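You operate a simulated robot arm through the tools that you are given. There is no shell and no other tool. Be economical: measure what you need, move in short steps, check, and stop when the job is done.

You run a simulated two-armed robot. Do the job below in one go: nothing can be reset, and whatever is moved stays where it is left.

## Task
Pick up the sample bottle labelled "A" from the top of the grey table with one hand, pass it to the other hand and put it on the top of the grey bench. Take the hose spigot from the top of the green cabinet and put it on the shelf under the wooden bench. Put one of the black-capped vials from the top of the white table on the steel disc. Put the grey pad on the top of the white table away on the shelf under the orange table. Take the pot marked "7.0" from the top of the blue bench and put it on the top of the wooden bench. Open the bin lid, put the cream pad on the clear end of the wooden bench away in the inside of the yellow bin and shut the lid again. Any order will do. Set down upright: sample bottle, hose spigot, cup.

Only the result counts: the job must be done as asked and must still hold three seconds after the hand-in. Knocking over, shifting, dropping, spilling or breaking anything else fails it. A push-on lid holds only when it is set on centred and level and pressed home; a screw cap is set on level and turned clockwise until tight.

## Robot
Two 6-joint arms with two-finger parallel grippers on one trunk, on a base that drives. Base frame: it is fixed to the floor where the robot stands at the start and does not move with it; the origin is under the middle of the robot, x ahead of it, y to its left, z up; the surface under the hand at the start is at about z = 82. Readings come in cm, degrees, newtons and seconds.
The left shoulder is at the start at [-7.7, 17.7, 83.2], the right one opposite. With the tool pointing down near the work surface each hand reaches from about 10 to 72 cm from the robot's upright axis, wherever it stands, measured 20 degrees to its own side. Places, roughly: bin lid [90, -90, 50]; black-capped vial [100, 225, 75]; blue cup, yellow cup [300, 250, 100]; cream pad (7x9x5 cm) [260, 50, 90]; grey pad (7x5x3 cm) [110, 170, 80]; hose spigot (4x4x6 cm) [-120, 310, 90]; inside of the yellow bin (23x19 cm) [86, -86, 36]; sample bottle [50, 0, 100]; shelf under the orange table (80x15 cm) [-108, -264, 26]; shelf under the wooden bench [290, 90, 30]; steel disc (6x6x3 cm) [100, 190, 80]; top of the grey bench [280, -40, 90]; top of the wooden bench [280, 90, 90]. Payload 1.57 kg a hand.
The tool frame of a hand sits at the grasp point between the pads (the TCP): z along the fingers, y along the line on which they close. The tips reach 3 cm beyond it. The gripper opens to 8 cm. The fingers are 1.7 cm wide and 1.2 cm thick; the gripper's body (4 by 8.2 cm) begins 8 cm behind the TCP.
Orientation is that of the tool frame in the base frame, as a unit quaternion [w, x, y, z]. With the fingers straight down and closing along the base's y, the tool's x points along the base's -x, its y along +y and its z along -z.

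## Interface
- The arms move only by the tool servo_tool. It takes "left_series", "right_series" or both (then of equal length, played together; a hand with none holds still); each is a list of rows, each a list of 7 numbers: the turn, a rotation vector about the tool's x, y, z in degrees, then the shift along the tool's x, y, z in cm, then the gripper command, from -1 (shut) to 1 (fully open), values between in proportion. In form: [[wx, wy, wz, x, y, z, grip], ...]. A call has 1 to 8 rows; each row is the pose to reach, as a shift and turn from the pose commanded when the call began, along the tool's axes at that moment. Each row takes 0.2 s and may step no farther than 5 cm and 8.6 degrees from the row before; otherwise, or with a gripper value out of range, the whole call is refused. A pose out of reach is approached as far as the arm can. The call stops where the force on the tool passes 40 N (or 10 N more than at its start, if that is more) or the arm is blocked; 0.2 s more then pass. The fingers move at their own pace (about 7.2 cm/s each) and stop on an object; they squeeze with about 43 N. The grip force told is the motor's: it shows also when the fingers shut on nothing. Time passes only in rows, and 0.2 s behind the last, so rows that repeat a pose let the fingers close. The reply holds the time, the measured pose of the TCP, the force on the tool along the base axes, the opening and the grip force, in the units named above and with some noise, with the torque about the TCP (base axes, N m) and any sound that the robot's microphone picked up, and new pictures: "show" is both (left out), scene, wrist or none (wrist: the cameras of the hands that moved).
- Cameras (640 x 400 px; columns grow to the right, rows downward): "scene" is now at [3.59, -2.94, 155.86]; the picture's right is [-0.34, -0.94, 0.00], its down [-0.74, 0.27, -0.62] and it looks along [0.58, -0.21, -0.78] (base axes); focal length 272 px, centre (320, 200). "left" rides on the left gripper at [7.2, 0.7, -12.2] in its tool frame; the picture's right is [-0.09, 1.00, 0.00], its down [-0.84, -0.08, -0.54] and it looks along [-0.54, -0.05, 0.84] (tool axes); focal length 238 px, centre (320, 200). "right" rides on the right gripper at [7.2, -0.7, -12.2] in its tool frame; the picture's right is [0.09, 1.00, 0.00], its down [-0.84, 0.08, -0.54] and it looks along [-0.54, 0.05, 0.84] (tool axes); focal length 238 px, centre (320, 200). There is no depth. A picture from a camera that has moved, and an enlarged one, comes with that camera's place and axes in the base frame and with its lens. The place of the scene camera against the robot may be out by one fixed shift of up to 1.2 cm in any direction.
- lift_body(by): slides the trunk up (or, below 0, down) by that many cm; the arms and the scene camera ride with it, the base frame stays. It gives what a move gives, with no picture.
- base_move(legs): drives the robot by 1 to 6 legs, each [ahead, left, turn to the left] in cm, cm and degrees, along the robot's own axes; the way and the turn of a leg run together, so that a leg with both is an arc; at most 150 cm and 180 degrees a leg. The arms and the cameras ride along, it lands a little off, and it stops where it bumps. It gives what a move gives, and a new picture of the scene camera.
- pan_tilt(pan, tilt): turns the head with the scene camera to pan (to the left, within 143 degrees either way) and tilt (down, from -29 to 69), counted from straight ahead of the robot. It gives what a move gives, and a new picture of the scene camera.
- zoom(camera, box): a new picture of the part [left, top, right, bottom] of that camera's present view, enlarged. The clock stands still meanwhile.
- close_job(): hands the job in; it is judged then, once.

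Go step by step. Nothing tells you exact positions but the pictures and the camera data: compare them with the known pose of the tool, close in by small moves and look again before you grip or let go. The budget is 217 turns and 260 pictures, counting those below and the enlarged ones. Unless the task says otherwise, let go and move clear before handing in.

The tools are called after ">>>" by a JSON object that holds its "fn" and its "kwargs". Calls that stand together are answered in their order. servo_tool: Moves the arms, as the interface text tells. Its arguments: {"type":"object","properties":{"left_series":{"type":"array","items":{"type":"array","items":{"type":"number"}}},"right_series":{"type":"array","items":{"type":"array","items":{"type":"number"}}},"show":{"type":"string","enum":["both","scene","wrist","none"]}},"required":[]} The other tools are called the same way: lift_body (by) slides the trunk up or down; base_move (legs) drives the base; pan_tilt (pan, tilt) turns the head that bears the scene camera; zoom (camera, box) takes an enlarged picture of a part of a camera's view; close_job () hands the job in.

At the start:

```text
time: 0.0
left_ee_pos: [46.97, 8.54, 112.27]
left_tool_rot: [0.0, 0.0, 1.0, 0.0]
left_wrist_force: [-0.1, -0.7, -0.4]
left_wrist_torque: [0.0, -0.03, 0.02]
left_finger_gap: 7.99
left_grip_force: 0.0
right_ee_pos: [40.81, -29.9, 108.71]
right_tool_rot: [-0.001, 0.0, 1.0, 0.0]
right_wrist_force: [-0.7, 0.0, 0.0]
right_wrist_torque: [0.0, 0.01, -0.01]
right_finger_gap: 7.98
right_grip_force: 0.1
trunk travel left (down, up): [-27.5, 5.3]
robot x, y, heading: [0.13, -0.27, -0.2]
head pan, tilt: [-19.9, 51.7]
```

scene: 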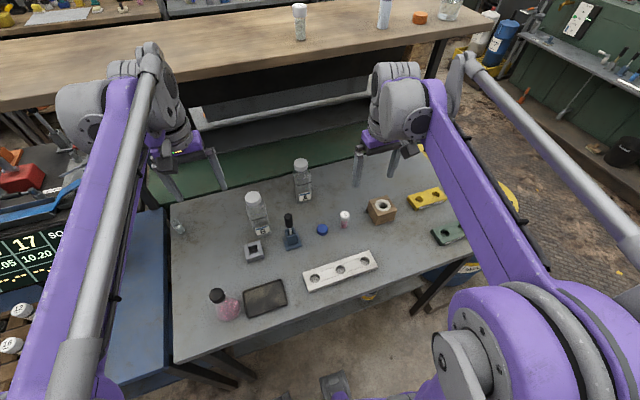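
right: 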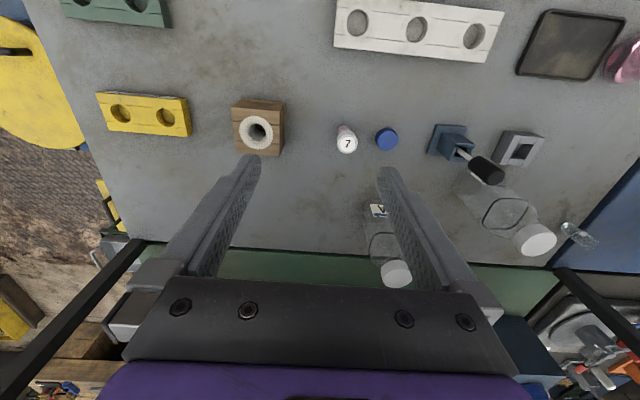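
left: 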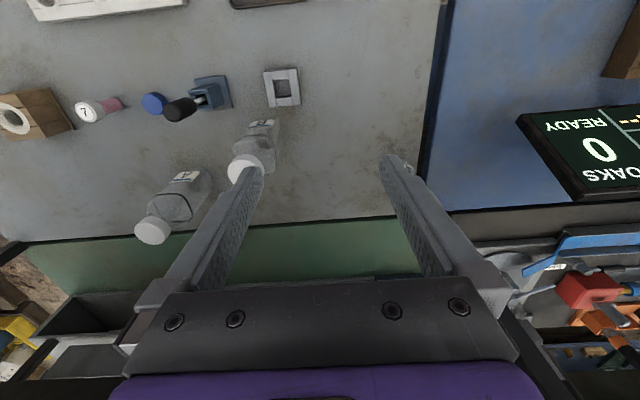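

I see two clear bottles with white caps on the grey table; I zoom in to read their labels.

>>> {"fn": "zoom", "kwargs": {"camera": "scene", "box": [220, 140, 350, 270]}}

>>> {"fn": "zoom", "kwargs": {"camera": "left", "box": [120, 100, 300, 260]}}

```text
3.08 times, centred on (285, 205) of scene
camera zoom: at [3.59, -2.94, 155.86], right [-0.34, -0.94, 0.0], down [-0.74, 0.27, -0.62], along [0.58, -0.21, -0.78], focal length 837 px, centre (428, 185)
```

zoom: 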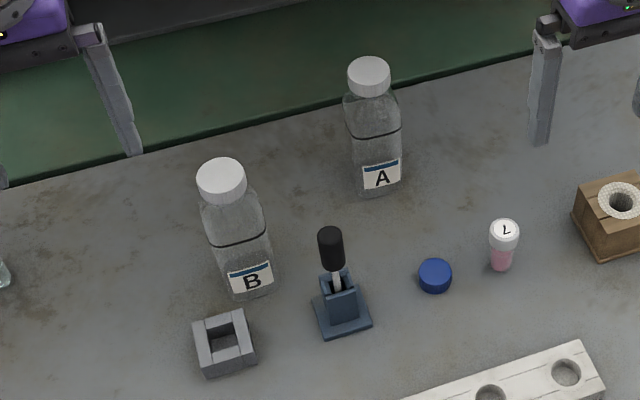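

```text
2.50 times, centred on (210, 180) of left
camera zoom: at [39.72, 9.16, 124.54], right [0.09, 1.0, 0.0], down [0.84, -0.08, 0.54], along [0.54, -0.05, -0.84], focal length 596 px, centre (595, 250)
```

zoom: 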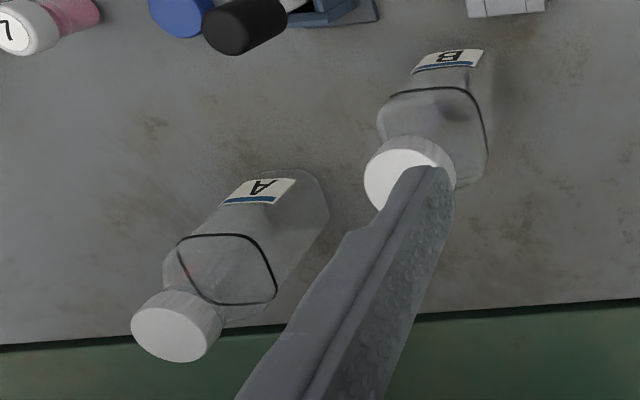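

Bottle A stands at about (60, -17), cap top z≈98. Before moving I look around to plan the routes.

>>> {"fn": "pan_tilt", "kwargs": {"pan": 0, "tilt": 20}}

>>> {"fn": "pan_tilt", "kwargs": {"pan": 60, "tilt": 25}}

>>> {"fn": "pan_tilt", "kwargs": {"pan": 130, "tilt": 25}}

>>> {"fn": "pan_tilt", "kwargs": {"pan": -130, "tilt": 25}}

>>> {"fn": "pan_tilt", "kwargs": {"pan": -60, "tilt": 30}}

```text
time: 1.0
left_ee_pos: [46.95, 8.51, 112.34]
left_tool_rot: [0.0, -0.001, 1.0, 0.0]
left_wrist_force: [0.1, -0.1, -0.5]
left_wrist_torque: [0.0, 0.02, -0.01]
left_finger_gap: 7.99
left_grip_force: 0.1
right_ee_pos: [40.69, -29.94, 108.69]
right_tool_rot: [0.0, 0.0, 1.0, 0.0]
right_wrist_force: [-0.7, 0.6, -0.7]
right_wrist_torque: [0.0, -0.02, 0.0]
right_finger_gap: 8.01
right_grip_force: 0.0
trunk travel left (down, up): [-27.5, 5.3]
robot x, y, heading: [-0.04, 0.15, -0.1]
head pan, tilt: [0.0, 20.0]
camera scene: at [5.81, -0.38, 160.64], right [0.0, -1.0, 0.0], down [-0.34, 0.0, -0.94], along [0.94, 0.0, -0.34], focal length 272 px, centre (320, 200)
```

scene: 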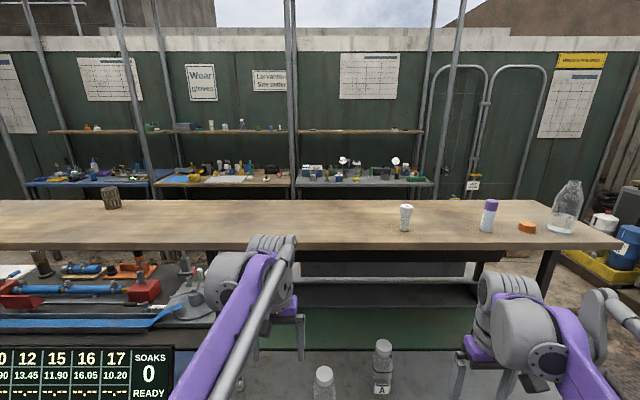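

```text
time: 2.3
left_ee_pos: [47.05, 8.49, 112.45]
left_tool_rot: [0.0, -0.001, 1.0, 0.0]
left_wrist_force: [0.3, -0.3, 0.3]
left_wrist_torque: [-0.01, -0.01, -0.01]
left_finger_gap: 7.98
left_grip_force: 0.0
right_ee_pos: [40.71, -29.95, 108.68]
right_tool_rot: [0.0, 0.0, 1.0, 0.0]
right_wrist_force: [-0.8, -0.2, -0.3]
right_wrist_torque: [0.01, 0.0, 0.02]
right_finger_gap: 8.02
right_grip_force: 0.0
trunk travel left (down, up): [-27.5, 5.3]
robot x, y, heading: [0.3, 0.03, 0.1]
head pan, tilt: [60.0, 25.0]
camera scene: at [1.11, 7.6, 159.84], right [0.87, -0.5, 0.0], down [-0.21, -0.37, -0.91], along [0.45, 0.78, -0.42], focal length 272 px, centre (320, 200)
```

scene: 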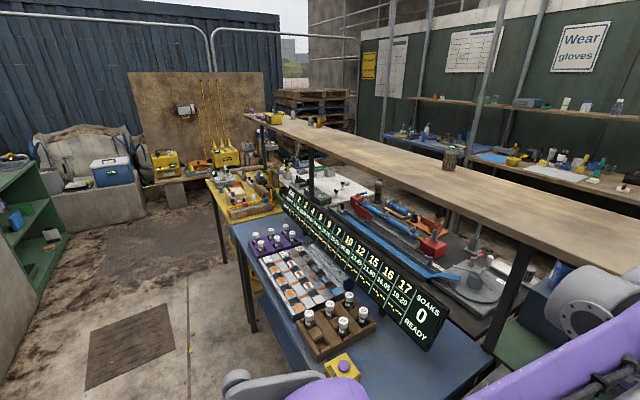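

```text
time: 3.7
left_ee_pos: [46.91, 8.62, 112.36]
left_tool_rot: [0.0, 0.001, 1.0, -0.001]
left_wrist_force: [-0.2, 0.7, 0.3]
left_wrist_torque: [-0.04, -0.02, 0.02]
left_finger_gap: 7.97
left_grip_force: 0.1
right_ee_pos: [40.73, -29.8, 108.64]
right_tool_rot: [0.0, -0.001, 1.0, 0.0]
right_wrist_force: [-0.3, 0.1, -0.9]
right_wrist_torque: [0.06, 0.0, -0.02]
right_finger_gap: 7.98
right_grip_force: 0.1
trunk travel left (down, up): [-27.5, 5.3]
robot x, y, heading: [0.18, -0.03, 0.0]
head pan, tilt: [130.0, 25.0]
camera scene: at [-9.42, 6.68, 159.84], right [0.77, 0.64, 0.0], down [0.27, -0.32, -0.91], along [-0.58, 0.69, -0.42], focal length 272 px, centre (320, 200)
```

scene: 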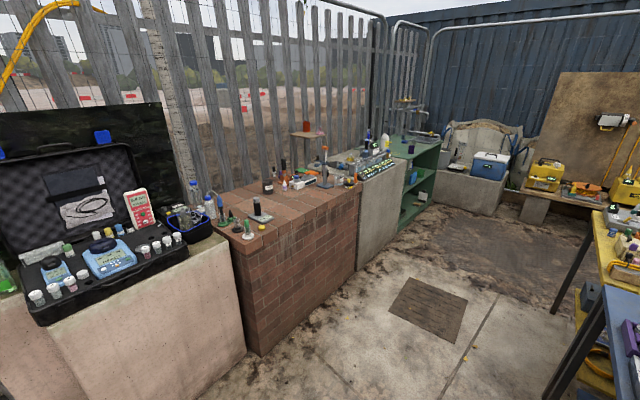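

```text
time: 7.3
left_ee_pos: [46.91, 8.41, 112.27]
left_tool_rot: [-0.001, 0.0, 1.0, 0.0]
left_wrist_force: [-0.4, 0.3, 0.1]
left_wrist_torque: [0.0, 0.03, 0.03]
left_finger_gap: 8.02
left_grip_force: 0.1
right_ee_pos: [40.66, -29.88, 108.64]
right_tool_rot: [0.0, 0.0, 1.0, 0.0]
right_wrist_force: [-0.5, -0.6, 0.1]
right_wrist_torque: [0.01, -0.04, 0.02]
right_finger_gap: 8.03
right_grip_force: 0.0
trunk travel left (down, up): [-27.5, 5.3]
robot x, y, heading: [-0.03, -0.09, 0.2]
head pan, tilt: [-130.0, 25.0]
camera scene: at [-9.43, -7.44, 159.84], right [-0.77, 0.64, 0.0], down [0.27, 0.32, -0.91], along [-0.58, -0.69, -0.42], focal length 272 px, centre (320, 200)
```

scene: 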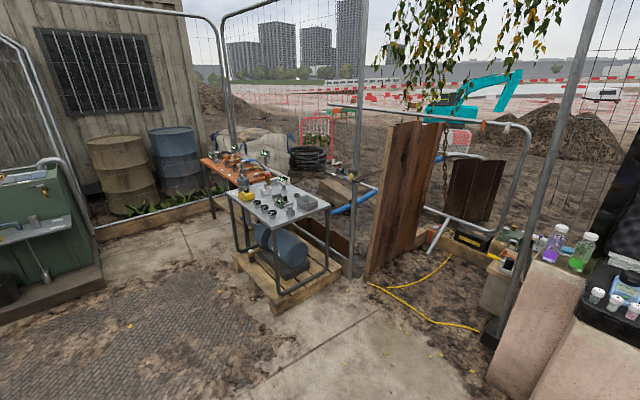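

```text
time: 8.7
left_ee_pos: [46.97, 8.44, 112.31]
left_tool_rot: [0.001, 0.001, 1.0, 0.0]
left_wrist_force: [0.0, 1.0, -0.3]
left_wrist_torque: [0.0, 0.01, 0.01]
left_finger_gap: 7.98
left_grip_force: 0.0
right_ee_pos: [40.73, -29.97, 108.64]
right_tool_rot: [0.0, 0.0, 1.0, 0.001]
right_wrist_force: [-0.8, -0.6, -0.3]
right_wrist_torque: [-0.02, -0.03, -0.01]
right_finger_gap: 7.98
right_grip_force: 0.0
trunk travel left (down, up): [-27.5, 5.3]
robot x, y, heading: [0.14, -0.05, -0.0]
head pan, tilt: [-60.0, 30.0]
camera scene: at [1.01, -8.21, 159.04], right [-0.87, -0.5, 0.0], down [-0.25, 0.43, -0.87], along [0.43, -0.75, -0.5], focal length 272 px, centre (320, 200)
```

scene: 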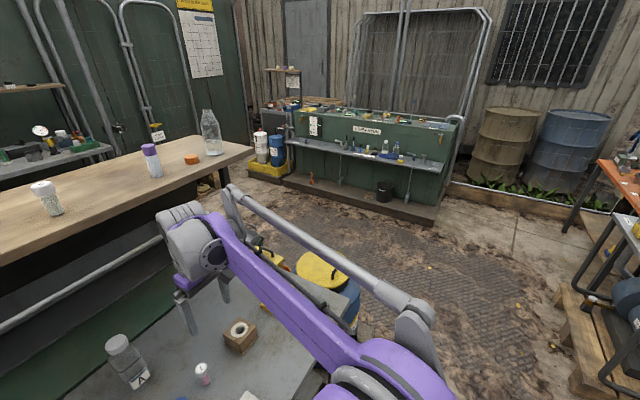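

The far wall carries the blue, wooden and grey benches, behind a long counter with a gap at its right end. I start by bringing the right hand above bottle A.

>>> {"fn": "servo_tool", "kwargs": {"right_series": [[0, 0, 0, -4, 2.6, 0, 0.6], [0, 0, 0, -8, 5.2, 0, 0.6], [0, 0, 0, -12, 7.8, 0, 0.6], [0, 0, 0, -16, 10.4, 0, 0.6], [0, 0, 0, -19, 13, 0, 0.6]], "show": "wrist"}}

>>> {"fn": "pan_tilt", "kwargs": {"pan": -10, "tilt": 45}}

```text
time: 10.1
left_ee_pos: [43.79, 7.23, 113.31]
left_tool_rot: [0.01, 0.008, 1.0, 0.001]
left_wrist_force: [0.3, -0.2, -0.1]
left_wrist_torque: [-0.03, -0.05, 0.0]
left_finger_gap: 8.01
left_grip_force: 0.2
right_ee_pos: [55.5, -19.71, 109.77]
right_tool_rot: [-0.004, 0.019, 1.0, -0.001]
right_wrist_force: [-0.1, 0.0, 0.3]
right_wrist_torque: [-0.03, -0.01, 0.02]
right_finger_gap: 6.4
right_grip_force: 0.0
trunk travel left (down, up): [-27.5, 5.3]
robot x, y, heading: [-0.97, -0.07, -0.8]
head pan, tilt: [-60.0, 30.0]
stopped in row 5 (right hand): the arm was blocked; the commanded pose is now the measured one
camera right: at [48.42, -20.04, 122.09], right [-0.06, 1.0, 0.0], down [0.84, 0.05, 0.54], along [0.54, 0.03, -0.84], focal length 238 px, centre (320, 200)
```

right: 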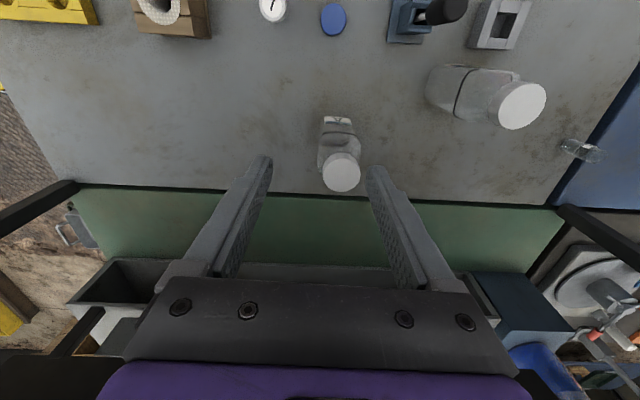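

```text
time: 11.3
left_ee_pos: [43.79, 7.0, 113.55]
left_tool_rot: [0.013, 0.007, 1.0, 0.003]
left_wrist_force: [0.6, 1.0, -0.3]
left_wrist_torque: [0.01, 0.0, -0.01]
left_finger_gap: 8.01
left_grip_force: 0.1
right_ee_pos: [55.5, -19.59, 110.0]
right_tool_rot: [-0.003, 0.015, 1.0, 0.002]
right_wrist_force: [-0.1, -0.4, 0.3]
right_wrist_torque: [0.03, -0.02, -0.04]
right_finger_gap: 6.41
right_grip_force: 0.2
trunk travel left (down, up): [-27.5, 5.3]
robot x, y, heading: [-0.39, -0.27, -0.6]
head pan, tilt: [-10.0, 45.0]
camera scene: at [0.07, -3.04, 156.79], right [-0.19, -0.98, -0.01], down [-0.68, 0.14, -0.72], along [0.71, -0.13, -0.69], focal length 272 px, centre (320, 200)
```

scene: 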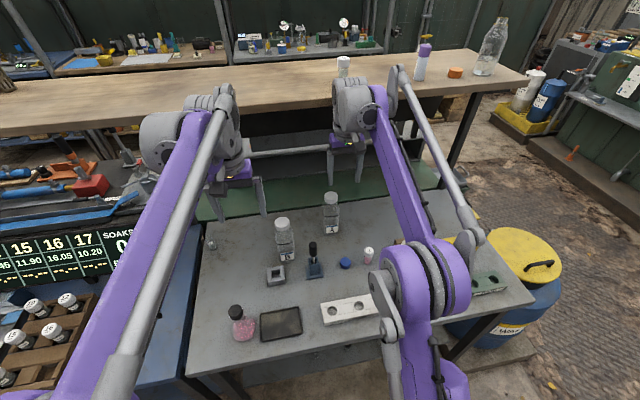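

The right wrist touched the long counter's front edge, so top-down won't work there. I back off and pitch the right hand to point forward and slightly down.

>>> {"fn": "servo_tool", "kwargs": {"right_series": [[0, 0, 0, 4, 0, 0, 1], [0, -8.5, 0, 8, 1, 1, 1], [0, -17, 0, 10, 2, 2, 1], [0, -25.5, 0, 11, 2.2, 3, 1], [0, -34, 0, 11, 2.2, 4, 1], [0, -42.5, 0, 11, 2.2, 5, 1], [0, -51, 0, 11, 2.2, 6, 1], [0, -59, 0, 11, 2.2, 7, 1]], "show": "wrist"}}

>>> {"fn": "pan_tilt", "kwargs": {"pan": -18, "tilt": 50}}

```text
time: 13.1
left_ee_pos: [46.66, 7.99, 112.3]
left_tool_rot: [0.0, 0.004, 1.0, 0.0]
left_wrist_force: [0.0, -0.9, -0.1]
left_wrist_torque: [0.03, -0.02, -0.02]
left_finger_gap: 8.04
left_grip_force: 0.1
right_ee_pos: [47.7, -15.96, 101.82]
right_tool_rot: [0.486, 0.009, 0.874, -0.007]
right_wrist_force: [-0.6, 0.1, -0.7]
right_wrist_torque: [0.01, 0.02, 0.02]
right_finger_gap: 8.01
right_grip_force: 0.1
trunk travel left (down, up): [-27.5, 5.3]
robot x, y, heading: [-0.39, -0.23, -0.4]
head pan, tilt: [-10.0, 45.0]
camera right: at [33.57, -16.26, 102.23], right [-0.03, 1.0, -0.08], down [-0.02, 0.08, 1.0], along [1.0, 0.03, 0.02], focal length 238 px, centre (320, 200)
```

right: 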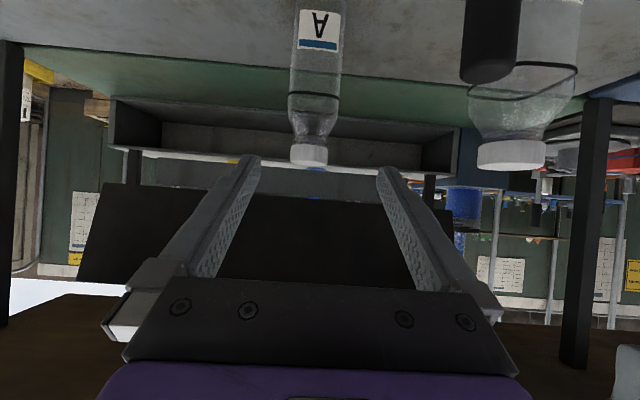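

```text
time: 13.8
left_ee_pos: [46.61, 8.03, 112.37]
left_tool_rot: [0.0, 0.004, 1.0, 0.0]
left_wrist_force: [0.3, 0.9, -0.2]
left_wrist_torque: [-0.01, 0.0, -0.05]
left_finger_gap: 8.02
left_grip_force: 0.0
right_ee_pos: [47.69, -15.89, 101.83]
right_tool_rot: [0.486, 0.008, 0.874, -0.007]
right_wrist_force: [-0.1, -0.7, 0.6]
right_wrist_torque: [0.05, -0.02, 0.0]
right_finger_gap: 8.0
right_grip_force: 0.1
trunk travel left (down, up): [-27.5, 5.3]
robot x, y, heading: [-0.68, -0.04, -0.4]
head pan, tilt: [-18.0, 50.0]
camera scene: at [3.34, -2.91, 156.09], right [-0.32, -0.95, 0.0], down [-0.73, 0.24, -0.64], along [0.61, -0.2, -0.77], focal length 272 px, centre (320, 200)
```

scene: 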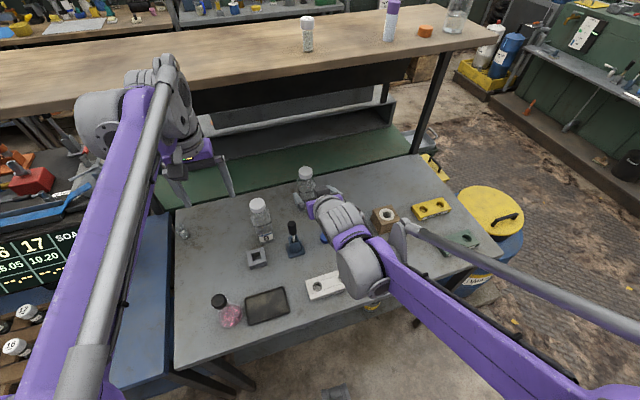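

The hand now points forward at bottle A, which is centred near y=-17. I line up and approach.

>>> {"fn": "servo_tool", "kwargs": {"right_series": [[0, 0, 0, 2, -0.7, 2.5, 1], [0, 0, 0, 4, -1.3, 5, 1], [0, 0, 0, 4, -1.3, 8, 1], [0, 0, 0, 4, -1.3, 10, 1]], "show": "both"}}

```text
time: 14.8
left_ee_pos: [46.65, 7.91, 112.37]
left_tool_rot: [0.0, 0.005, 1.0, 0.0]
left_wrist_force: [0.3, -0.6, -0.3]
left_wrist_torque: [0.02, 0.01, -0.01]
left_finger_gap: 7.99
left_grip_force: 0.1
right_ee_pos: [54.07, -17.63, 93.23]
right_tool_rot: [0.485, 0.009, 0.874, -0.008]
right_wrist_force: [0.2, -0.6, 0.0]
right_wrist_torque: [0.02, 0.04, 0.02]
right_finger_gap: 7.99
right_grip_force: 0.0
trunk travel left (down, up): [-27.5, 5.3]
robot x, y, heading: [-0.24, -0.32, -0.7]
head pan, tilt: [-18.0, 50.0]
camera scene: at [3.4, -2.92, 156.09], right [-0.32, -0.95, 0.0], down [-0.73, 0.24, -0.64], along [0.61, -0.2, -0.77], focal length 272 px, centre (320, 200)
camera right: at [40.04, -17.91, 93.6], right [-0.03, 1.0, -0.08], down [-0.02, 0.08, 1.0], along [1.0, 0.03, 0.01], focal length 238 px, centre (320, 200)
```

scene: 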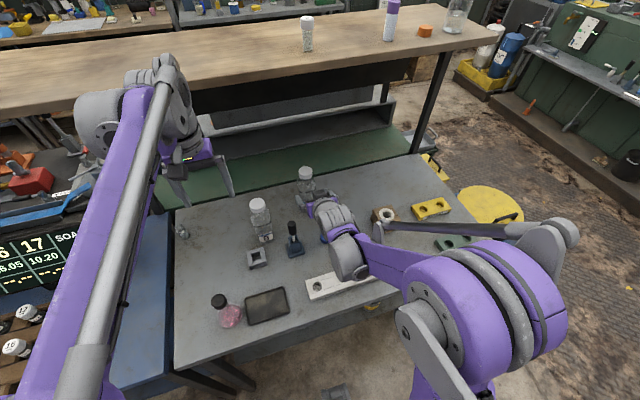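
right: 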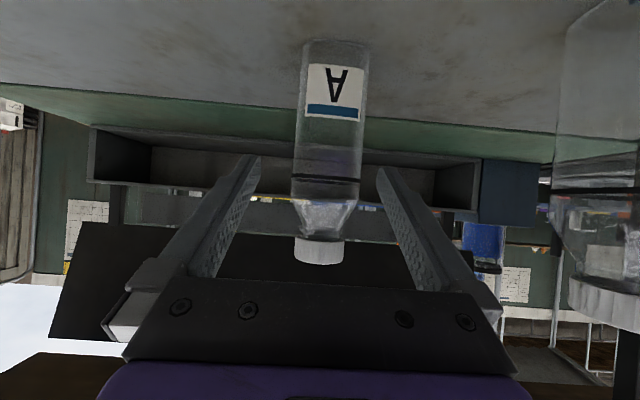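

The fingers straddle the bottle; I correct 0.7 cm in y, go the last 7 cm and close.

>>> {"fn": "servo_tool", "kwargs": {"right_series": [[0, 0, 0, 0, 0.7, 2, 1], [0, 0, 0, 0, 0.7, 5, 1], [0, 0, 0, 0, 0.7, 7.2, 1], [0, 0, 0, 0, 0.7, 7.2, -1], [0, 0, 0, 0, 0.7, 7.2, -1], [0, 0, 0, 0, 0.7, 7.2, -1]], "show": "both"}}

```text
time: 16.2
left_ee_pos: [46.6, 7.9, 112.39]
left_tool_rot: [0.0, 0.004, 1.0, 0.0]
left_wrist_force: [-0.1, -0.1, -0.7]
left_wrist_torque: [0.0, 0.0, 0.01]
left_finger_gap: 8.01
left_grip_force: 0.1
right_ee_pos: [60.27, -16.88, 89.38]
right_tool_rot: [0.485, 0.008, 0.874, -0.007]
right_wrist_force: [0.5, 0.7, -0.5]
right_wrist_torque: [-0.03, -0.01, -0.01]
right_finger_gap: 5.42
right_grip_force: 42.8
trunk travel left (down, up): [-27.5, 5.3]
robot x, y, heading: [-0.49, 0.08, -0.6]
head pan, tilt: [-18.0, 50.0]
camera scene: at [3.34, -2.91, 156.09], right [-0.32, -0.95, 0.0], down [-0.73, 0.24, -0.64], along [0.61, -0.2, -0.77], focal length 272 px, centre (320, 200)
camera right: at [46.09, -17.19, 89.84], right [-0.03, 1.0, -0.08], down [-0.02, 0.08, 1.0], along [1.0, 0.03, 0.01], focal length 238 px, centre (320, 200)
```

scene: 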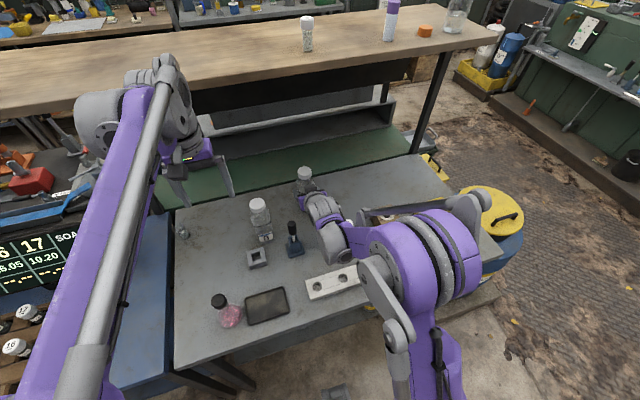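
right: 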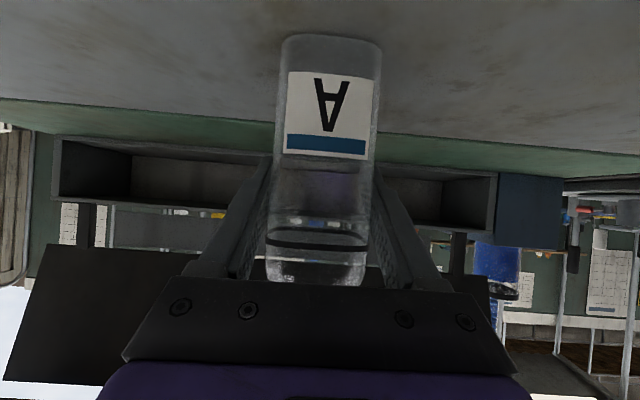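

Gripped (gap 5.4 cm). I lift the bottle and draw it back, while raising the left hand out of the way and starting to yaw it.

>>> {"fn": "servo_tool", "kwargs": {"right_series": [[0, 0, 0, -3.4, 0, -2.1, -1], [0, 0, 0, -6.8, 0, -4.2, -1], [0, 0, 0, -6.9, 0, -8, -1], [0, 0, 0, -7, 0, -12.5, -1], [0, 0, 0, -7.1, 0, -17, -1], [0, 0, 0, -7.1, 0, -20.9, -1], [0, 0, 0, -7.1, 0, -20.9, -1], [0, 0, 0, -7.1, 0, -20.9, -1]], "left_series": [[0, 0, 0, 0, 2, -3, 0.7], [0, 0, 8, 0, 3, -6, 0.7], [0, 0, 16, 0, 3, -9, 0.7], [0, 0, 24, 0, 3, -12, 0.7], [0, 0, 32, 0, 3, -14, 0.7], [0, 0, 40, 0, 3, -14, 0.7], [0, 0, 48, 0, 3, -14, 0.7], [0, 0, 56, 0, 3, -14, 0.7]], "show": "both"}}

```text
time: 18.0
left_ee_pos: [46.54, 10.86, 126.02]
left_tool_rot: [0.0, 0.474, 0.88, 0.0]
left_wrist_force: [-0.1, -0.7, 0.4]
left_wrist_torque: [0.01, -0.01, -0.01]
left_finger_gap: 6.83
left_grip_force: 0.1
left hand out of reach, approached as far as the arm can: row 5, 7
right_ee_pos: [46.1, -16.3, 106.52]
right_tool_rot: [0.485, 0.008, 0.874, -0.007]
right_wrist_force: [-0.5, 0.2, -0.7]
right_wrist_torque: [-0.05, -0.01, -0.02]
right_finger_gap: 5.4
right_grip_force: 43.1
trunk travel left (down, up): [-27.5, 5.3]
robot x, y, heading: [-0.48, -0.2, -0.1]
head pan, tilt: [-18.0, 50.0]
camera scene: at [3.26, -2.91, 156.09], right [-0.32, -0.95, 0.0], down [-0.73, 0.24, -0.64], along [0.61, -0.2, -0.77], focal length 272 px, centre (320, 200)
camera right: at [32.01, -16.66, 106.92], right [-0.03, 1.0, -0.08], down [-0.02, 0.08, 1.0], along [1.0, 0.03, 0.01], focal length 238 px, centre (320, 200)
camera left: at [42.99, 17.25, 138.33], right [0.88, 0.47, 0.0], down [0.4, -0.74, 0.54], along [0.26, -0.48, -0.84], focal length 238 px, centre (320, 200)
```

scene: 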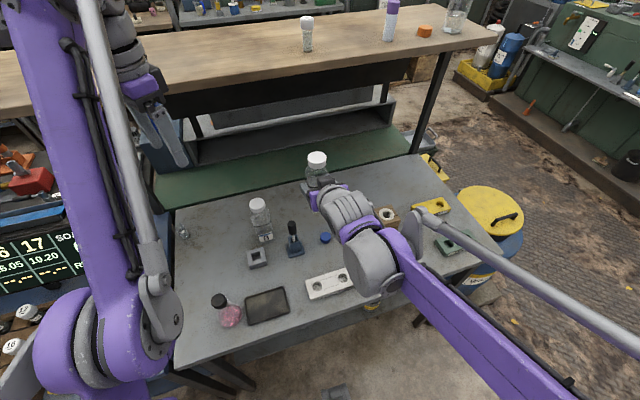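
right: 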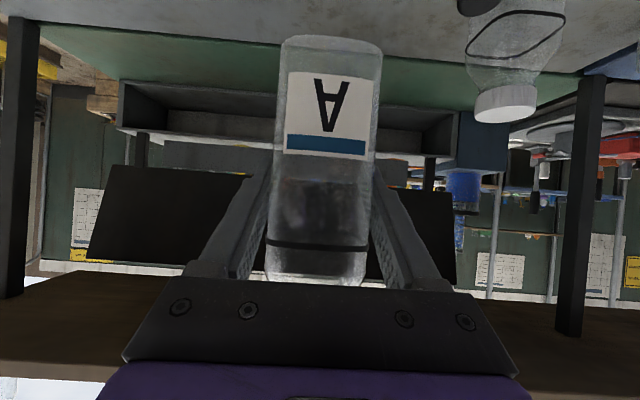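
left: 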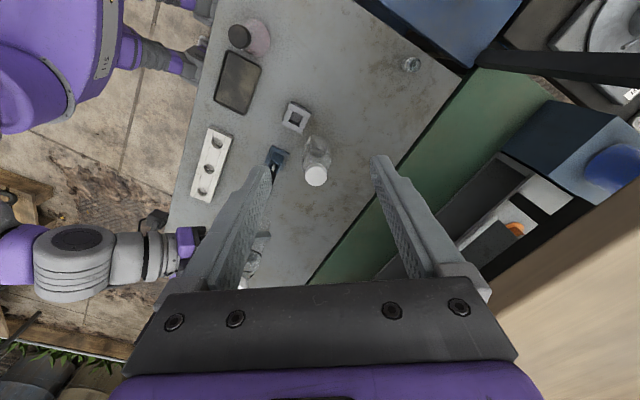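

Left is near its upper reach, so I lower the bottle a bit, bring it to the middle, and bring the left hand above the cap.

>>> {"fn": "servo_tool", "kwargs": {"right_series": [[0, 0, 0, 2, 2, 0, -1], [0, 0, 0, 4, 4, 0.1, -1], [0, 0, 0, 4, 6.5, 0.1, -1], [0, 0, 0, 4, 6.5, 0.1, -1], [0, 0, 0, 4, 6.5, 0.1, -1], [0, 0, 0, 4, 6.5, 0.1, -1]], "left_series": [[0, 0, 0, -2.6, -2.2, 1, 0.7], [0, 0, 0, -5.3, -4.4, 2, 0.7], [0, 0, 0, -8, -6.6, 3, 0.7], [0, 0, 0, -10.6, -8.8, 4.5, 0.7], [0, 0, 0, -13.2, -11, 6, 0.7], [0, 0, 0, -15.9, -13.3, 7, 0.7]], "show": "both"}}

```text
time: 19.4
left_ee_pos: [44.97, -10.19, 119.37]
left_tool_rot: [-0.003, 0.473, 0.881, 0.001]
left_wrist_force: [0.3, 0.3, 0.0]
left_wrist_torque: [0.01, 0.05, -0.01]
left_finger_gap: 6.81
left_grip_force: 0.0
left hand out of reach, approached as far as the arm can: row 2, 3, 4, 5, 6
right_ee_pos: [44.16, -10.2, 102.98]
right_tool_rot: [0.486, 0.009, 0.874, -0.007]
right_wrist_force: [-0.1, -26.5, 17.0]
right_wrist_torque: [-1.44, -0.15, -0.13]
right_finger_gap: 5.41
right_grip_force: 43.0
trunk travel left (down, up): [-27.5, 5.3]
robot x, y, heading: [-0.62, -0.27, -0.2]
head pan, tilt: [-18.0, 50.0]
camera scene: at [3.22, -3.37, 156.09], right [-0.32, -0.95, 0.0], down [-0.73, 0.25, -0.64], along [0.61, -0.2, -0.77], focal length 272 px, centre (320, 200)
camera right: at [30.14, -10.56, 103.39], right [-0.03, 1.0, -0.08], down [-0.02, 0.08, 1.0], along [1.0, 0.03, 0.02], focal length 238 px, centre (320, 200)
camera left: at [41.44, -3.9, 131.65], right [0.88, 0.47, 0.0], down [0.4, -0.74, 0.54], along [0.25, -0.47, -0.84], focal length 238 px, centre (320, 200)
```

scene: 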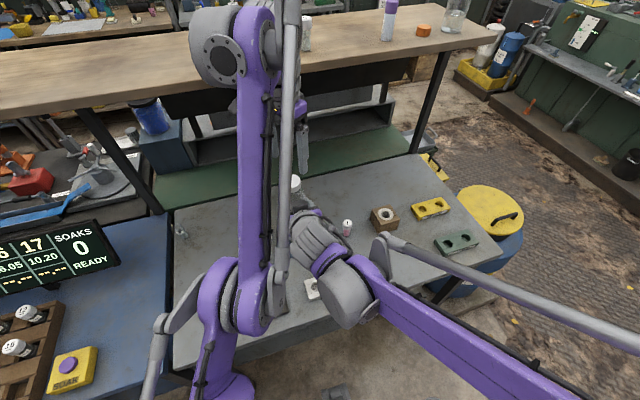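
right: 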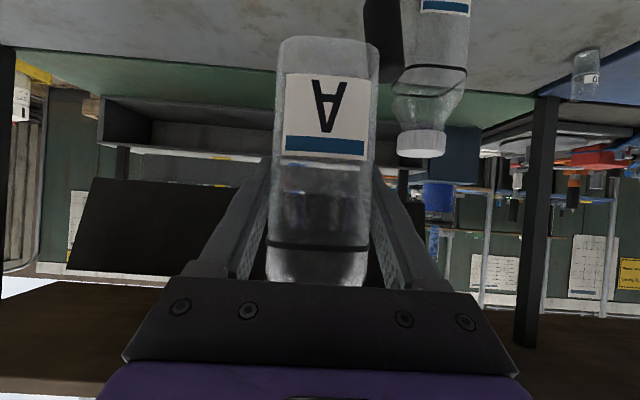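
left: 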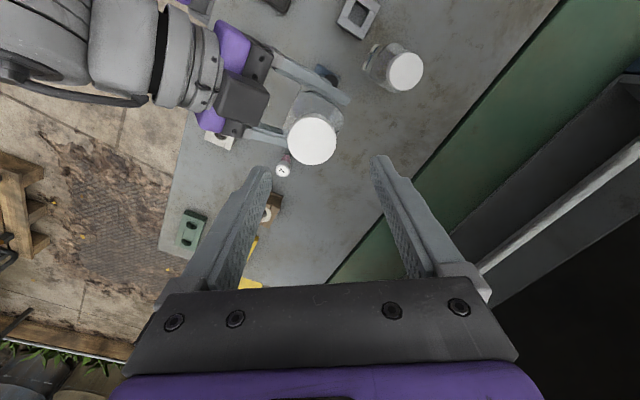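

The right hand feels about 30 N: bottle A's bottom is likely touching the black handle on the table. I back off away from it and a little up, and check.

>>> {"fn": "servo_tool", "kwargs": {"right_series": [[0, 0, 0, -1.7, -0.3, -1.05, -1], [0, 0, 0, -1.7, -3, -1.05, -1]], "left_series": [[0, 0, 0, 0, 0, -2, 0.7], [0, 0, 0, 0, 0, -3, 0.7]], "show": "both"}}

```text
time: 20.0
left_ee_pos: [44.91, -9.95, 121.34]
left_tool_rot: [-0.002, 0.473, 0.881, 0.0]
left_wrist_force: [0.6, 0.3, 0.3]
left_wrist_torque: [0.01, 0.0, -0.01]
left_finger_gap: 6.8
left_grip_force: 0.0
left hand out of reach, approached as far as the arm can: row 2
right_ee_pos: [44.14, -12.79, 104.83]
right_tool_rot: [0.485, 0.009, 0.874, -0.005]
right_wrist_force: [-0.1, -0.2, -1.0]
right_wrist_torque: [0.0, 0.02, 0.01]
right_finger_gap: 5.43
right_grip_force: 43.0
trunk travel left (down, up): [-27.5, 5.3]
robot x, y, heading: [-0.73, -0.33, -0.6]
head pan, tilt: [-18.0, 50.0]
camera scene: at [3.39, -3.06, 156.08], right [-0.32, -0.95, 0.0], down [-0.73, 0.24, -0.64], along [0.61, -0.2, -0.77], focal length 272 px, centre (320, 200)
camera right: at [30.09, -13.15, 105.33], right [-0.03, 1.0, -0.08], down [-0.02, 0.08, 1.0], along [1.0, 0.03, 0.01], focal length 238 px, centre (320, 200)
camera left: at [41.44, -3.66, 133.64], right [0.88, 0.47, 0.0], down [0.4, -0.74, 0.54], along [0.26, -0.48, -0.84], focal length 238 px, centre (320, 200)
```

scene: 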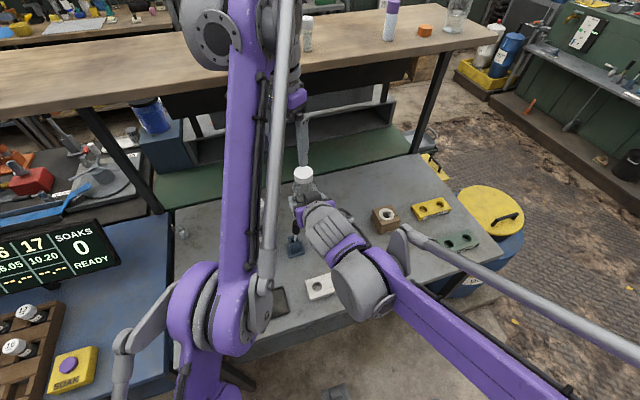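
right: 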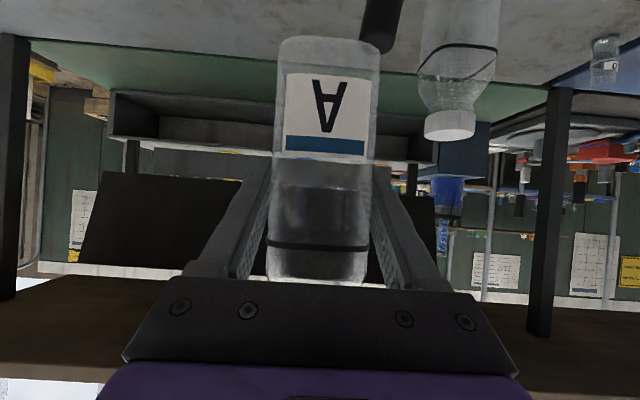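
left: 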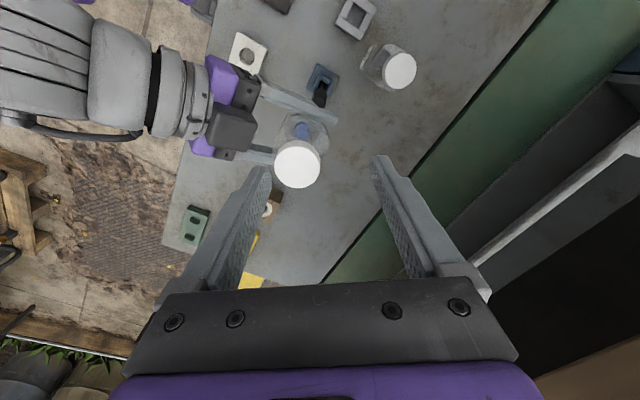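

It's clear again. The cap is at about (44.0, -12.6); the left hand moves over it, down, and closes.

>>> {"fn": "servo_tool", "kwargs": {"left_series": [[0, 0, 0, -1.85, -2.2, 1.5, 0.7], [0, 0, 0, -1.85, -2.2, 4.5, 0.7], [0, 0, 0, -1.85, -2.2, 7, 0.7], [0, 0, 0, -1.85, -2.2, 8.7, 0.7], [0, 0, 0, -1.85, -2.2, 8.7, 0.7]], "show": "both"}}

```text
time: 21.2
left_ee_pos: [45.82, -13.77, 113.69]
left_tool_rot: [-0.001, 0.473, 0.881, 0.0]
left_wrist_force: [0.4, -0.4, -0.7]
left_wrist_torque: [0.02, -0.02, 0.01]
left_finger_gap: 6.79
left_grip_force: 0.0
left hand out of reach, approached as far as the arm can: row 2, 3, 4, 5
right_ee_pos: [44.25, -12.77, 104.83]
right_tool_rot: [0.486, 0.008, 0.874, -0.007]
right_wrist_force: [0.1, -0.5, 0.3]
right_wrist_torque: [-0.03, -0.02, -0.03]
right_finger_gap: 5.39
right_grip_force: 42.9
trunk travel left (down, up): [-27.5, 5.3]
robot x, y, heading: [-0.53, -0.14, -0.6]
head pan, tilt: [-18.0, 50.0]
camera scene: at [3.32, -2.89, 156.09], right [-0.32, -0.95, 0.0], down [-0.73, 0.24, -0.64], along [0.61, -0.2, -0.77], focal length 272 px, centre (320, 200)
camera left: at [42.42, -7.37, 125.84], right [0.88, 0.47, 0.0], down [0.4, -0.74, 0.54], along [0.26, -0.48, -0.84], focal length 238 px, centre (320, 200)
```

scene: 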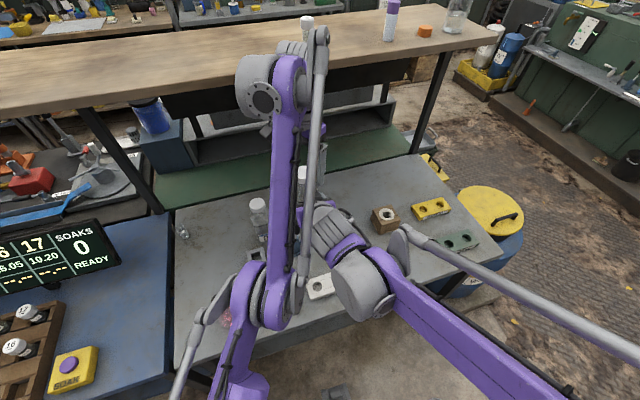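
left: 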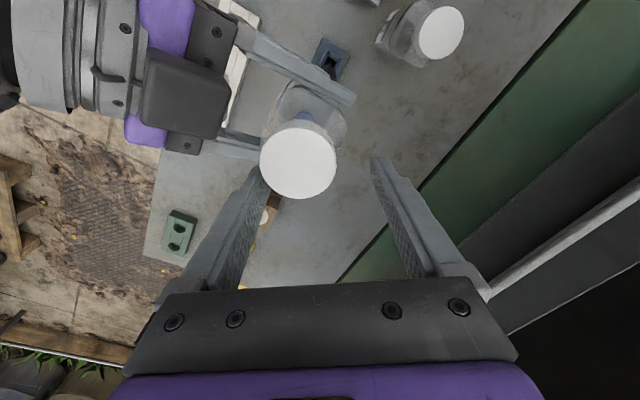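

The left arm can't quite reach that spot, so I shift the bottle to it with the right hand and close the left.

>>> {"fn": "servo_tool", "kwargs": {"right_series": [[0, 0, 0, -0.45, -0.5, 0.7, -1], [0, 0, 0, -0.9, -1.0, 1.45, -1], [0, 0, 0, -0.9, -1.0, 1.45, -1]], "show": "none"}}

>>> {"fn": "zoom", "kwargs": {"camera": "left", "box": [160, 60, 480, 260]}}

```text
time: 22.0
left_ee_pos: [45.93, -13.74, 113.7]
left_tool_rot: [-0.001, 0.473, 0.881, 0.001]
left_wrist_force: [0.5, -1.0, 0.5]
left_wrist_torque: [0.03, -0.01, -0.01]
left_finger_gap: 6.78
left_grip_force: 0.2
right_ee_pos: [45.88, -13.92, 105.0]
right_tool_rot: [0.486, 0.009, 0.874, -0.007]
right_wrist_force: [0.9, 0.2, 0.8]
right_wrist_torque: [-0.02, 0.03, 0.01]
right_finger_gap: 5.42
right_grip_force: 43.1
trunk travel left (down, up): [-27.5, 5.3]
robot x, y, heading: [-0.49, -0.03, -0.3]
head pan, tilt: [-18.0, 50.0]
```

```text
2.00 times, centred on (320, 160) of left
camera zoom: at [42.4, -7.38, 125.87], right [0.88, 0.47, 0.0], down [0.4, -0.74, 0.54], along [0.26, -0.48, -0.84], focal length 477 px, centre (320, 280)
```

zoom: 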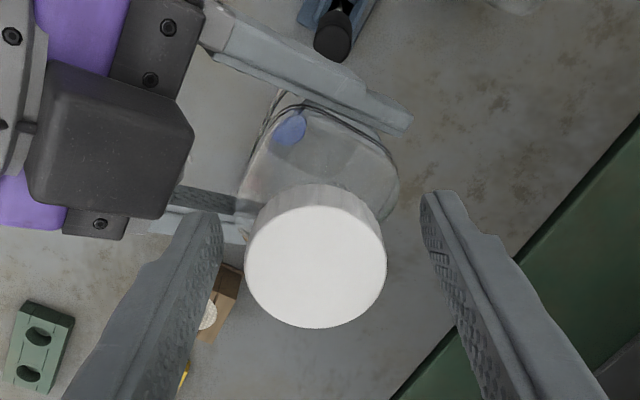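

Cap is centred between the left fingers; I close the left hand.

>>> {"fn": "servo_tool", "kwargs": {"left_series": [[0, 0, 0, 0, 0, 0.4, -1], [0, 0, 0, 0, 0, 0.4, -1], [0, 0, 0, 0, 0, 0.4, -1]], "show": "wrist"}}

```text
time: 22.8
left_ee_pos: [45.91, -13.8, 113.4]
left_tool_rot: [-0.003, 0.473, 0.881, 0.001]
left_wrist_force: [-11.0, -5.8, 23.7]
left_wrist_torque: [-0.16, 0.59, -0.33]
left_finger_gap: 5.11
left_grip_force: 42.9
right_ee_pos: [45.95, -13.87, 105.03]
right_tool_rot: [0.484, 0.008, 0.875, -0.006]
right_wrist_force: [10.9, 5.6, -25.1]
right_wrist_torque: [-0.36, 0.42, 0.28]
right_finger_gap: 5.41
right_grip_force: 43.5
trunk travel left (down, up): [-27.5, 5.3]
robot x, y, heading: [-0.24, 0.12, -0.6]
head pan, tilt: [-18.0, 50.0]
camera left: at [42.46, -7.47, 125.58], right [0.88, 0.47, 0.0], down [0.4, -0.74, 0.54], along [0.25, -0.48, -0.84], focal length 238 px, centre (320, 200)
```

left: 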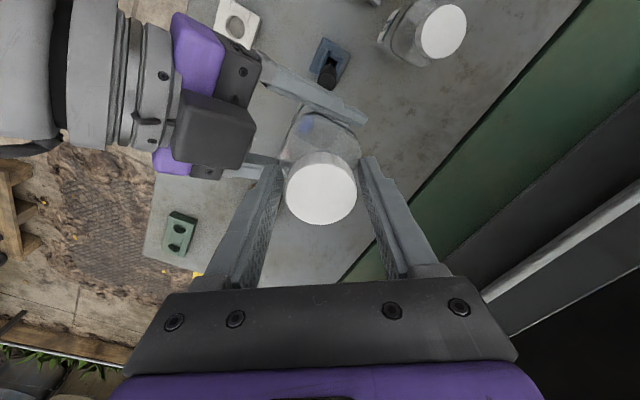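

The gap of 5.1 cm shows the tips are wedged on the bottle's shoulder. I open, raise the left 1.8 cm and close on the cap only.

>>> {"fn": "servo_tool", "kwargs": {"left_series": [[0, 0, 0, 0, 0, -0.2, 0.5], [0, 0, 0, 0, 0, -1, 0.5], [0, 0, 0, 0, 0, -1.8, 0.5], [0, 0, 0, 0, 0, -1.8, -1], [0, 0, 0, 0, 0, -1.8, -1], [0, 0, 0, 0, 0, -1.8, -1]], "show": "wrist"}}

```text
time: 24.2
left_ee_pos: [45.85, -13.75, 115.04]
left_tool_rot: [0.0, 0.474, 0.881, -0.001]
left_wrist_force: [3.4, 0.2, -0.5]
left_wrist_torque: [0.01, -0.01, 0.03]
left_finger_gap: 3.87
left_grip_force: 43.2
right_ee_pos: [45.97, -13.85, 104.89]
right_tool_rot: [0.486, 0.009, 0.874, -0.007]
right_wrist_force: [-4.2, 0.1, -0.4]
right_wrist_torque: [0.0, -0.32, -0.02]
right_finger_gap: 5.39
right_grip_force: 43.0
trunk travel left (down, up): [-27.5, 5.3]
robot x, y, heading: [-0.2, -0.12, -0.3]
head pan, tilt: [-18.0, 50.0]
camera left: at [42.43, -7.44, 127.19], right [0.88, 0.47, 0.0], down [0.4, -0.74, 0.54], along [0.26, -0.48, -0.84], focal length 238 px, centre (320, 200)
```

left: 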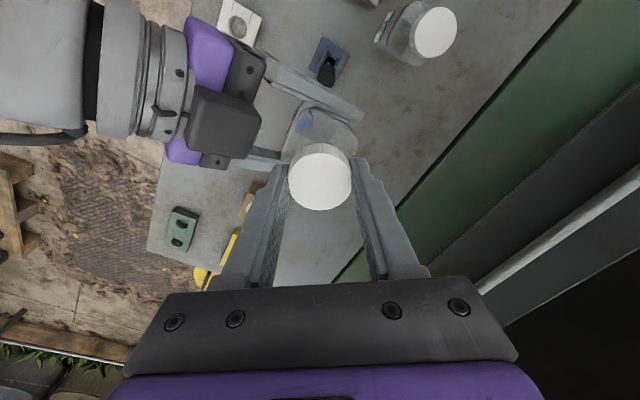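

Cap held (3.9 cm). The right hand opens and backs straight off.

>>> {"fn": "servo_tool", "kwargs": {"right_series": [[0, 0, 0, 0, 0, 0, 1], [0, 0, 0, 0, 0, 0, 1], [0, 0, 0, 0, 0, -4, 1], [0, 0, 0, 0, 0, -8, 1], [0, 0, 0, 0, -3, -11, 1], [0, 0, 0, 0, -7, -12, 1]], "show": "both"}}

```text
time: 25.6
left_ee_pos: [45.91, -13.74, 114.99]
left_tool_rot: [0.0, 0.473, 0.881, 0.0]
left_wrist_force: [0.1, -0.7, -0.7]
left_wrist_torque: [-0.03, 0.01, -0.02]
left_finger_gap: 3.85
left_grip_force: 43.0
right_ee_pos: [35.61, -20.81, 111.66]
right_tool_rot: [0.485, 0.008, 0.874, -0.007]
right_wrist_force: [0.1, 0.3, -0.6]
right_wrist_torque: [0.0, 0.0, -0.03]
right_finger_gap: 8.01
right_grip_force: 0.0
trunk travel left (down, up): [-27.5, 5.3]
robot x, y, heading: [-0.22, 0.22, -0.7]
head pan, tilt: [-18.0, 50.0]
camera scene: at [3.36, -2.86, 156.09], right [-0.32, -0.95, 0.0], down [-0.73, 0.24, -0.64], along [0.61, -0.2, -0.77], focal length 272 px, centre (320, 200)
camera right: at [21.43, -21.15, 112.02], right [-0.03, 1.0, -0.08], down [-0.02, 0.08, 1.0], along [1.0, 0.03, 0.01], focal length 238 px, centre (320, 200)
```

scene: 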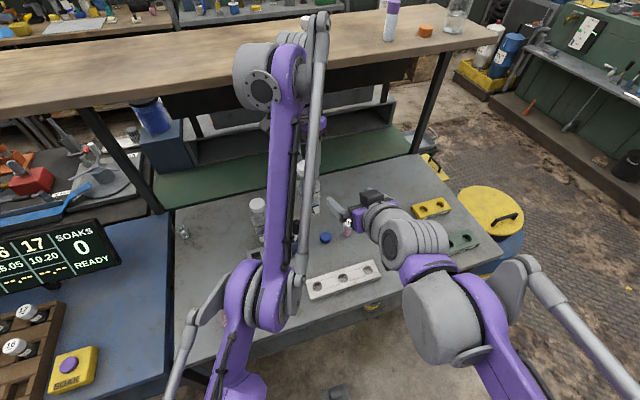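
right: 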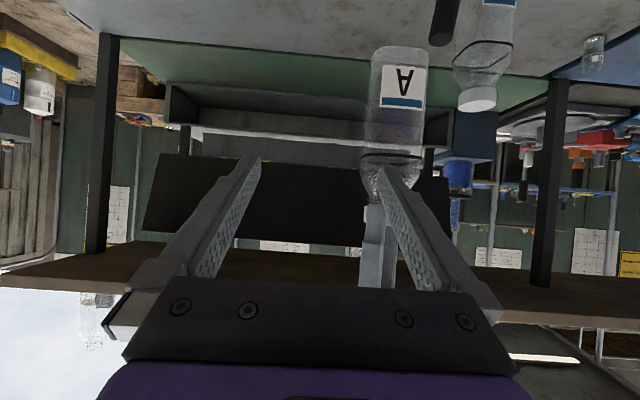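

Handover done: bottle A hangs in the left hand. I draw the left hand back and over to the left side, clear of bottle B and the handle.

>>> {"fn": "servo_tool", "kwargs": {"left_series": [[0, 0, 0, 2.75, -4.1, 0, -1], [0, 0, 0, 5.5, -8.2, -1, -1], [0, 0, 0, 9.8, -6.7, -2, -1], [0, 0, 0, 14.1, -5.05, -2, -1], [0, 0, 0, 17.9, -2.6, -2, -1], [0, 0, 0, 21.6, -0.1, -2, -1], [0, 0, 0, 25.4, 2.4, -2, -1]], "show": "scene"}}

>>> {"fn": "zoom", "kwargs": {"camera": "scene", "box": [200, 150, 400, 350]}}

```text
refused: row 2 steps farther than a row can; nothing moved
```

```text
2.00 times, centred on (300, 250) of scene
camera zoom: at [3.36, -2.86, 156.09], right [-0.32, -0.95, 0.0], down [-0.73, 0.24, -0.64], along [0.61, -0.2, -0.77], focal length 544 px, centre (360, 100)
```

zoom: 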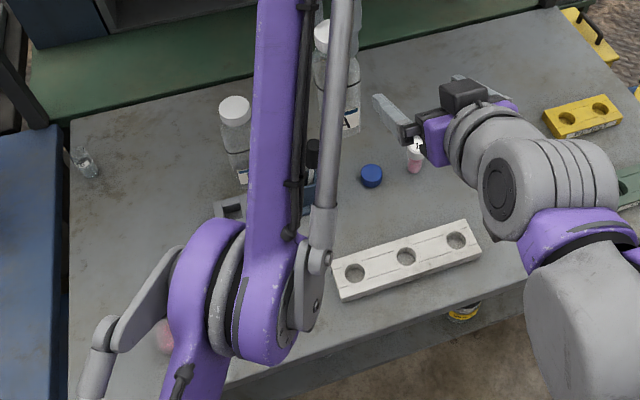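

The last call was refused for an over-long step; I repeat it with shorter steps.

>>> {"fn": "servo_tool", "kwargs": {"left_series": [[0, 0, 0, 2.5, -3.8, -0.5, -1], [0, 0, 0, 5, -7.6, -1, -1], [0, 0, 0, 9, -6.9, -2, -1], [0, 0, 0, 13.2, -5.5, -2, -1], [0, 0, 0, 17.2, -2.9, -2, -1], [0, 0, 0, 21, -0.1, -2, -1], [0, 0, 0, 25, 2.4, -2, -1]], "show": "scene"}}

>>> {"fn": "zoom", "kwargs": {"camera": "scene", "box": [200, 150, 400, 350]}}

```text
time: 27.2
left_ee_pos: [46.44, 3.63, 124.42]
left_tool_rot: [-0.001, 0.473, 0.881, 0.0]
left_wrist_force: [-0.2, 0.4, -1.2]
left_wrist_torque: [-0.02, 0.01, 0.0]
left_finger_gap: 3.87
left_grip_force: 42.5
left hand out of reach, approached as far as the arm can: row 1, 2, 3, 4, 5, 6, 7
right_ee_pos: [35.57, -20.77, 111.63]
right_tool_rot: [0.485, 0.008, 0.874, -0.007]
right_wrist_force: [0.3, -0.2, -0.6]
right_wrist_torque: [-0.01, 0.0, 0.01]
right_finger_gap: 8.0
right_grip_force: 0.2
trunk travel left (down, up): [-27.5, 5.3]
robot x, y, heading: [-0.28, -0.15, -0.6]
head pan, tilt: [-18.0, 50.0]
camera scene: at [3.4, -2.8, 156.09], right [-0.32, -0.95, 0.0], down [-0.73, 0.24, -0.64], along [0.61, -0.2, -0.77], focal length 272 px, centre (320, 200)
```

scene: 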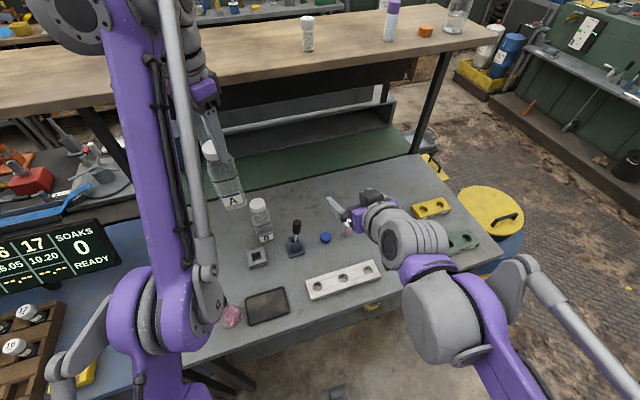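

```text
2.00 times, centred on (300, 250) of scene
camera zoom: at [3.4, -2.8, 156.09], right [-0.32, -0.95, 0.0], down [-0.73, 0.24, -0.64], along [0.61, -0.2, -0.77], focal length 544 px, centre (360, 100)
```

zoom: 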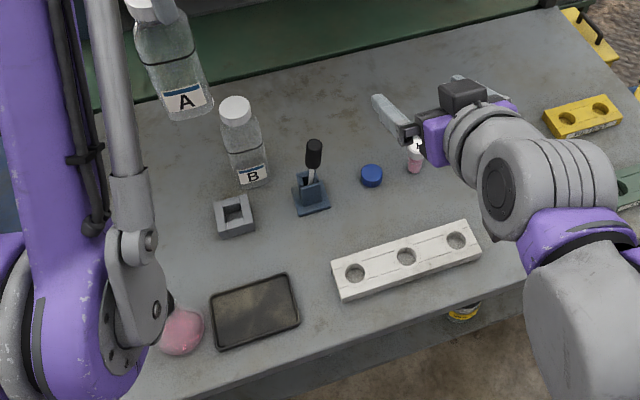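

The left arm dislikes that yaw close in; I untwist it back so it can hold naturally.

>>> {"fn": "servo_tool", "kwargs": {"left_series": [[0, 0, -8, 0, 0, 0, -1], [0, 0, -16, 0, 0, 0, -1], [0, 0, -24, 0, 0, 0, -1], [0, 0, -32, 0, 0, 0, -1], [0, 0, -40, 0, 0, 0, -1], [0, 0, -48, 0, 0, 0, -1], [0, 0, -56, 0, 0, 0, -1], [0, 0, -56, 0, 0, 0, -1]], "show": "scene"}}

```text
time: 29.0
left_ee_pos: [46.14, 3.02, 124.59]
left_tool_rot: [0.0, 0.003, 1.0, 0.0]
left_wrist_force: [-0.7, 0.7, -0.9]
left_wrist_torque: [-0.04, 0.01, -0.01]
left_finger_gap: 3.86
left_grip_force: 43.0
right_ee_pos: [35.58, -20.83, 111.52]
right_tool_rot: [0.486, 0.008, 0.874, -0.006]
right_wrist_force: [0.4, 0.0, -0.1]
right_wrist_torque: [-0.02, -0.01, 0.03]
right_finger_gap: 8.0
right_grip_force: 0.1
trunk travel left (down, up): [-27.5, 5.3]
robot x, y, heading: [-0.5, -0.11, -0.3]
head pan, tilt: [-18.0, 50.0]
camera scene: at [3.34, -2.91, 156.09], right [-0.32, -0.95, 0.0], down [-0.73, 0.24, -0.64], along [0.61, -0.2, -0.77], focal length 272 px, centre (320, 200)
```

scene: 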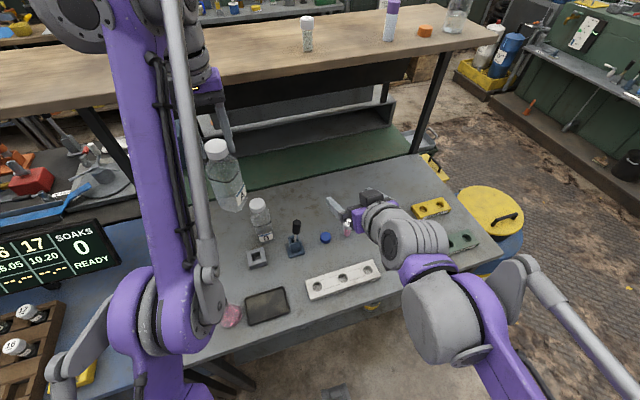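

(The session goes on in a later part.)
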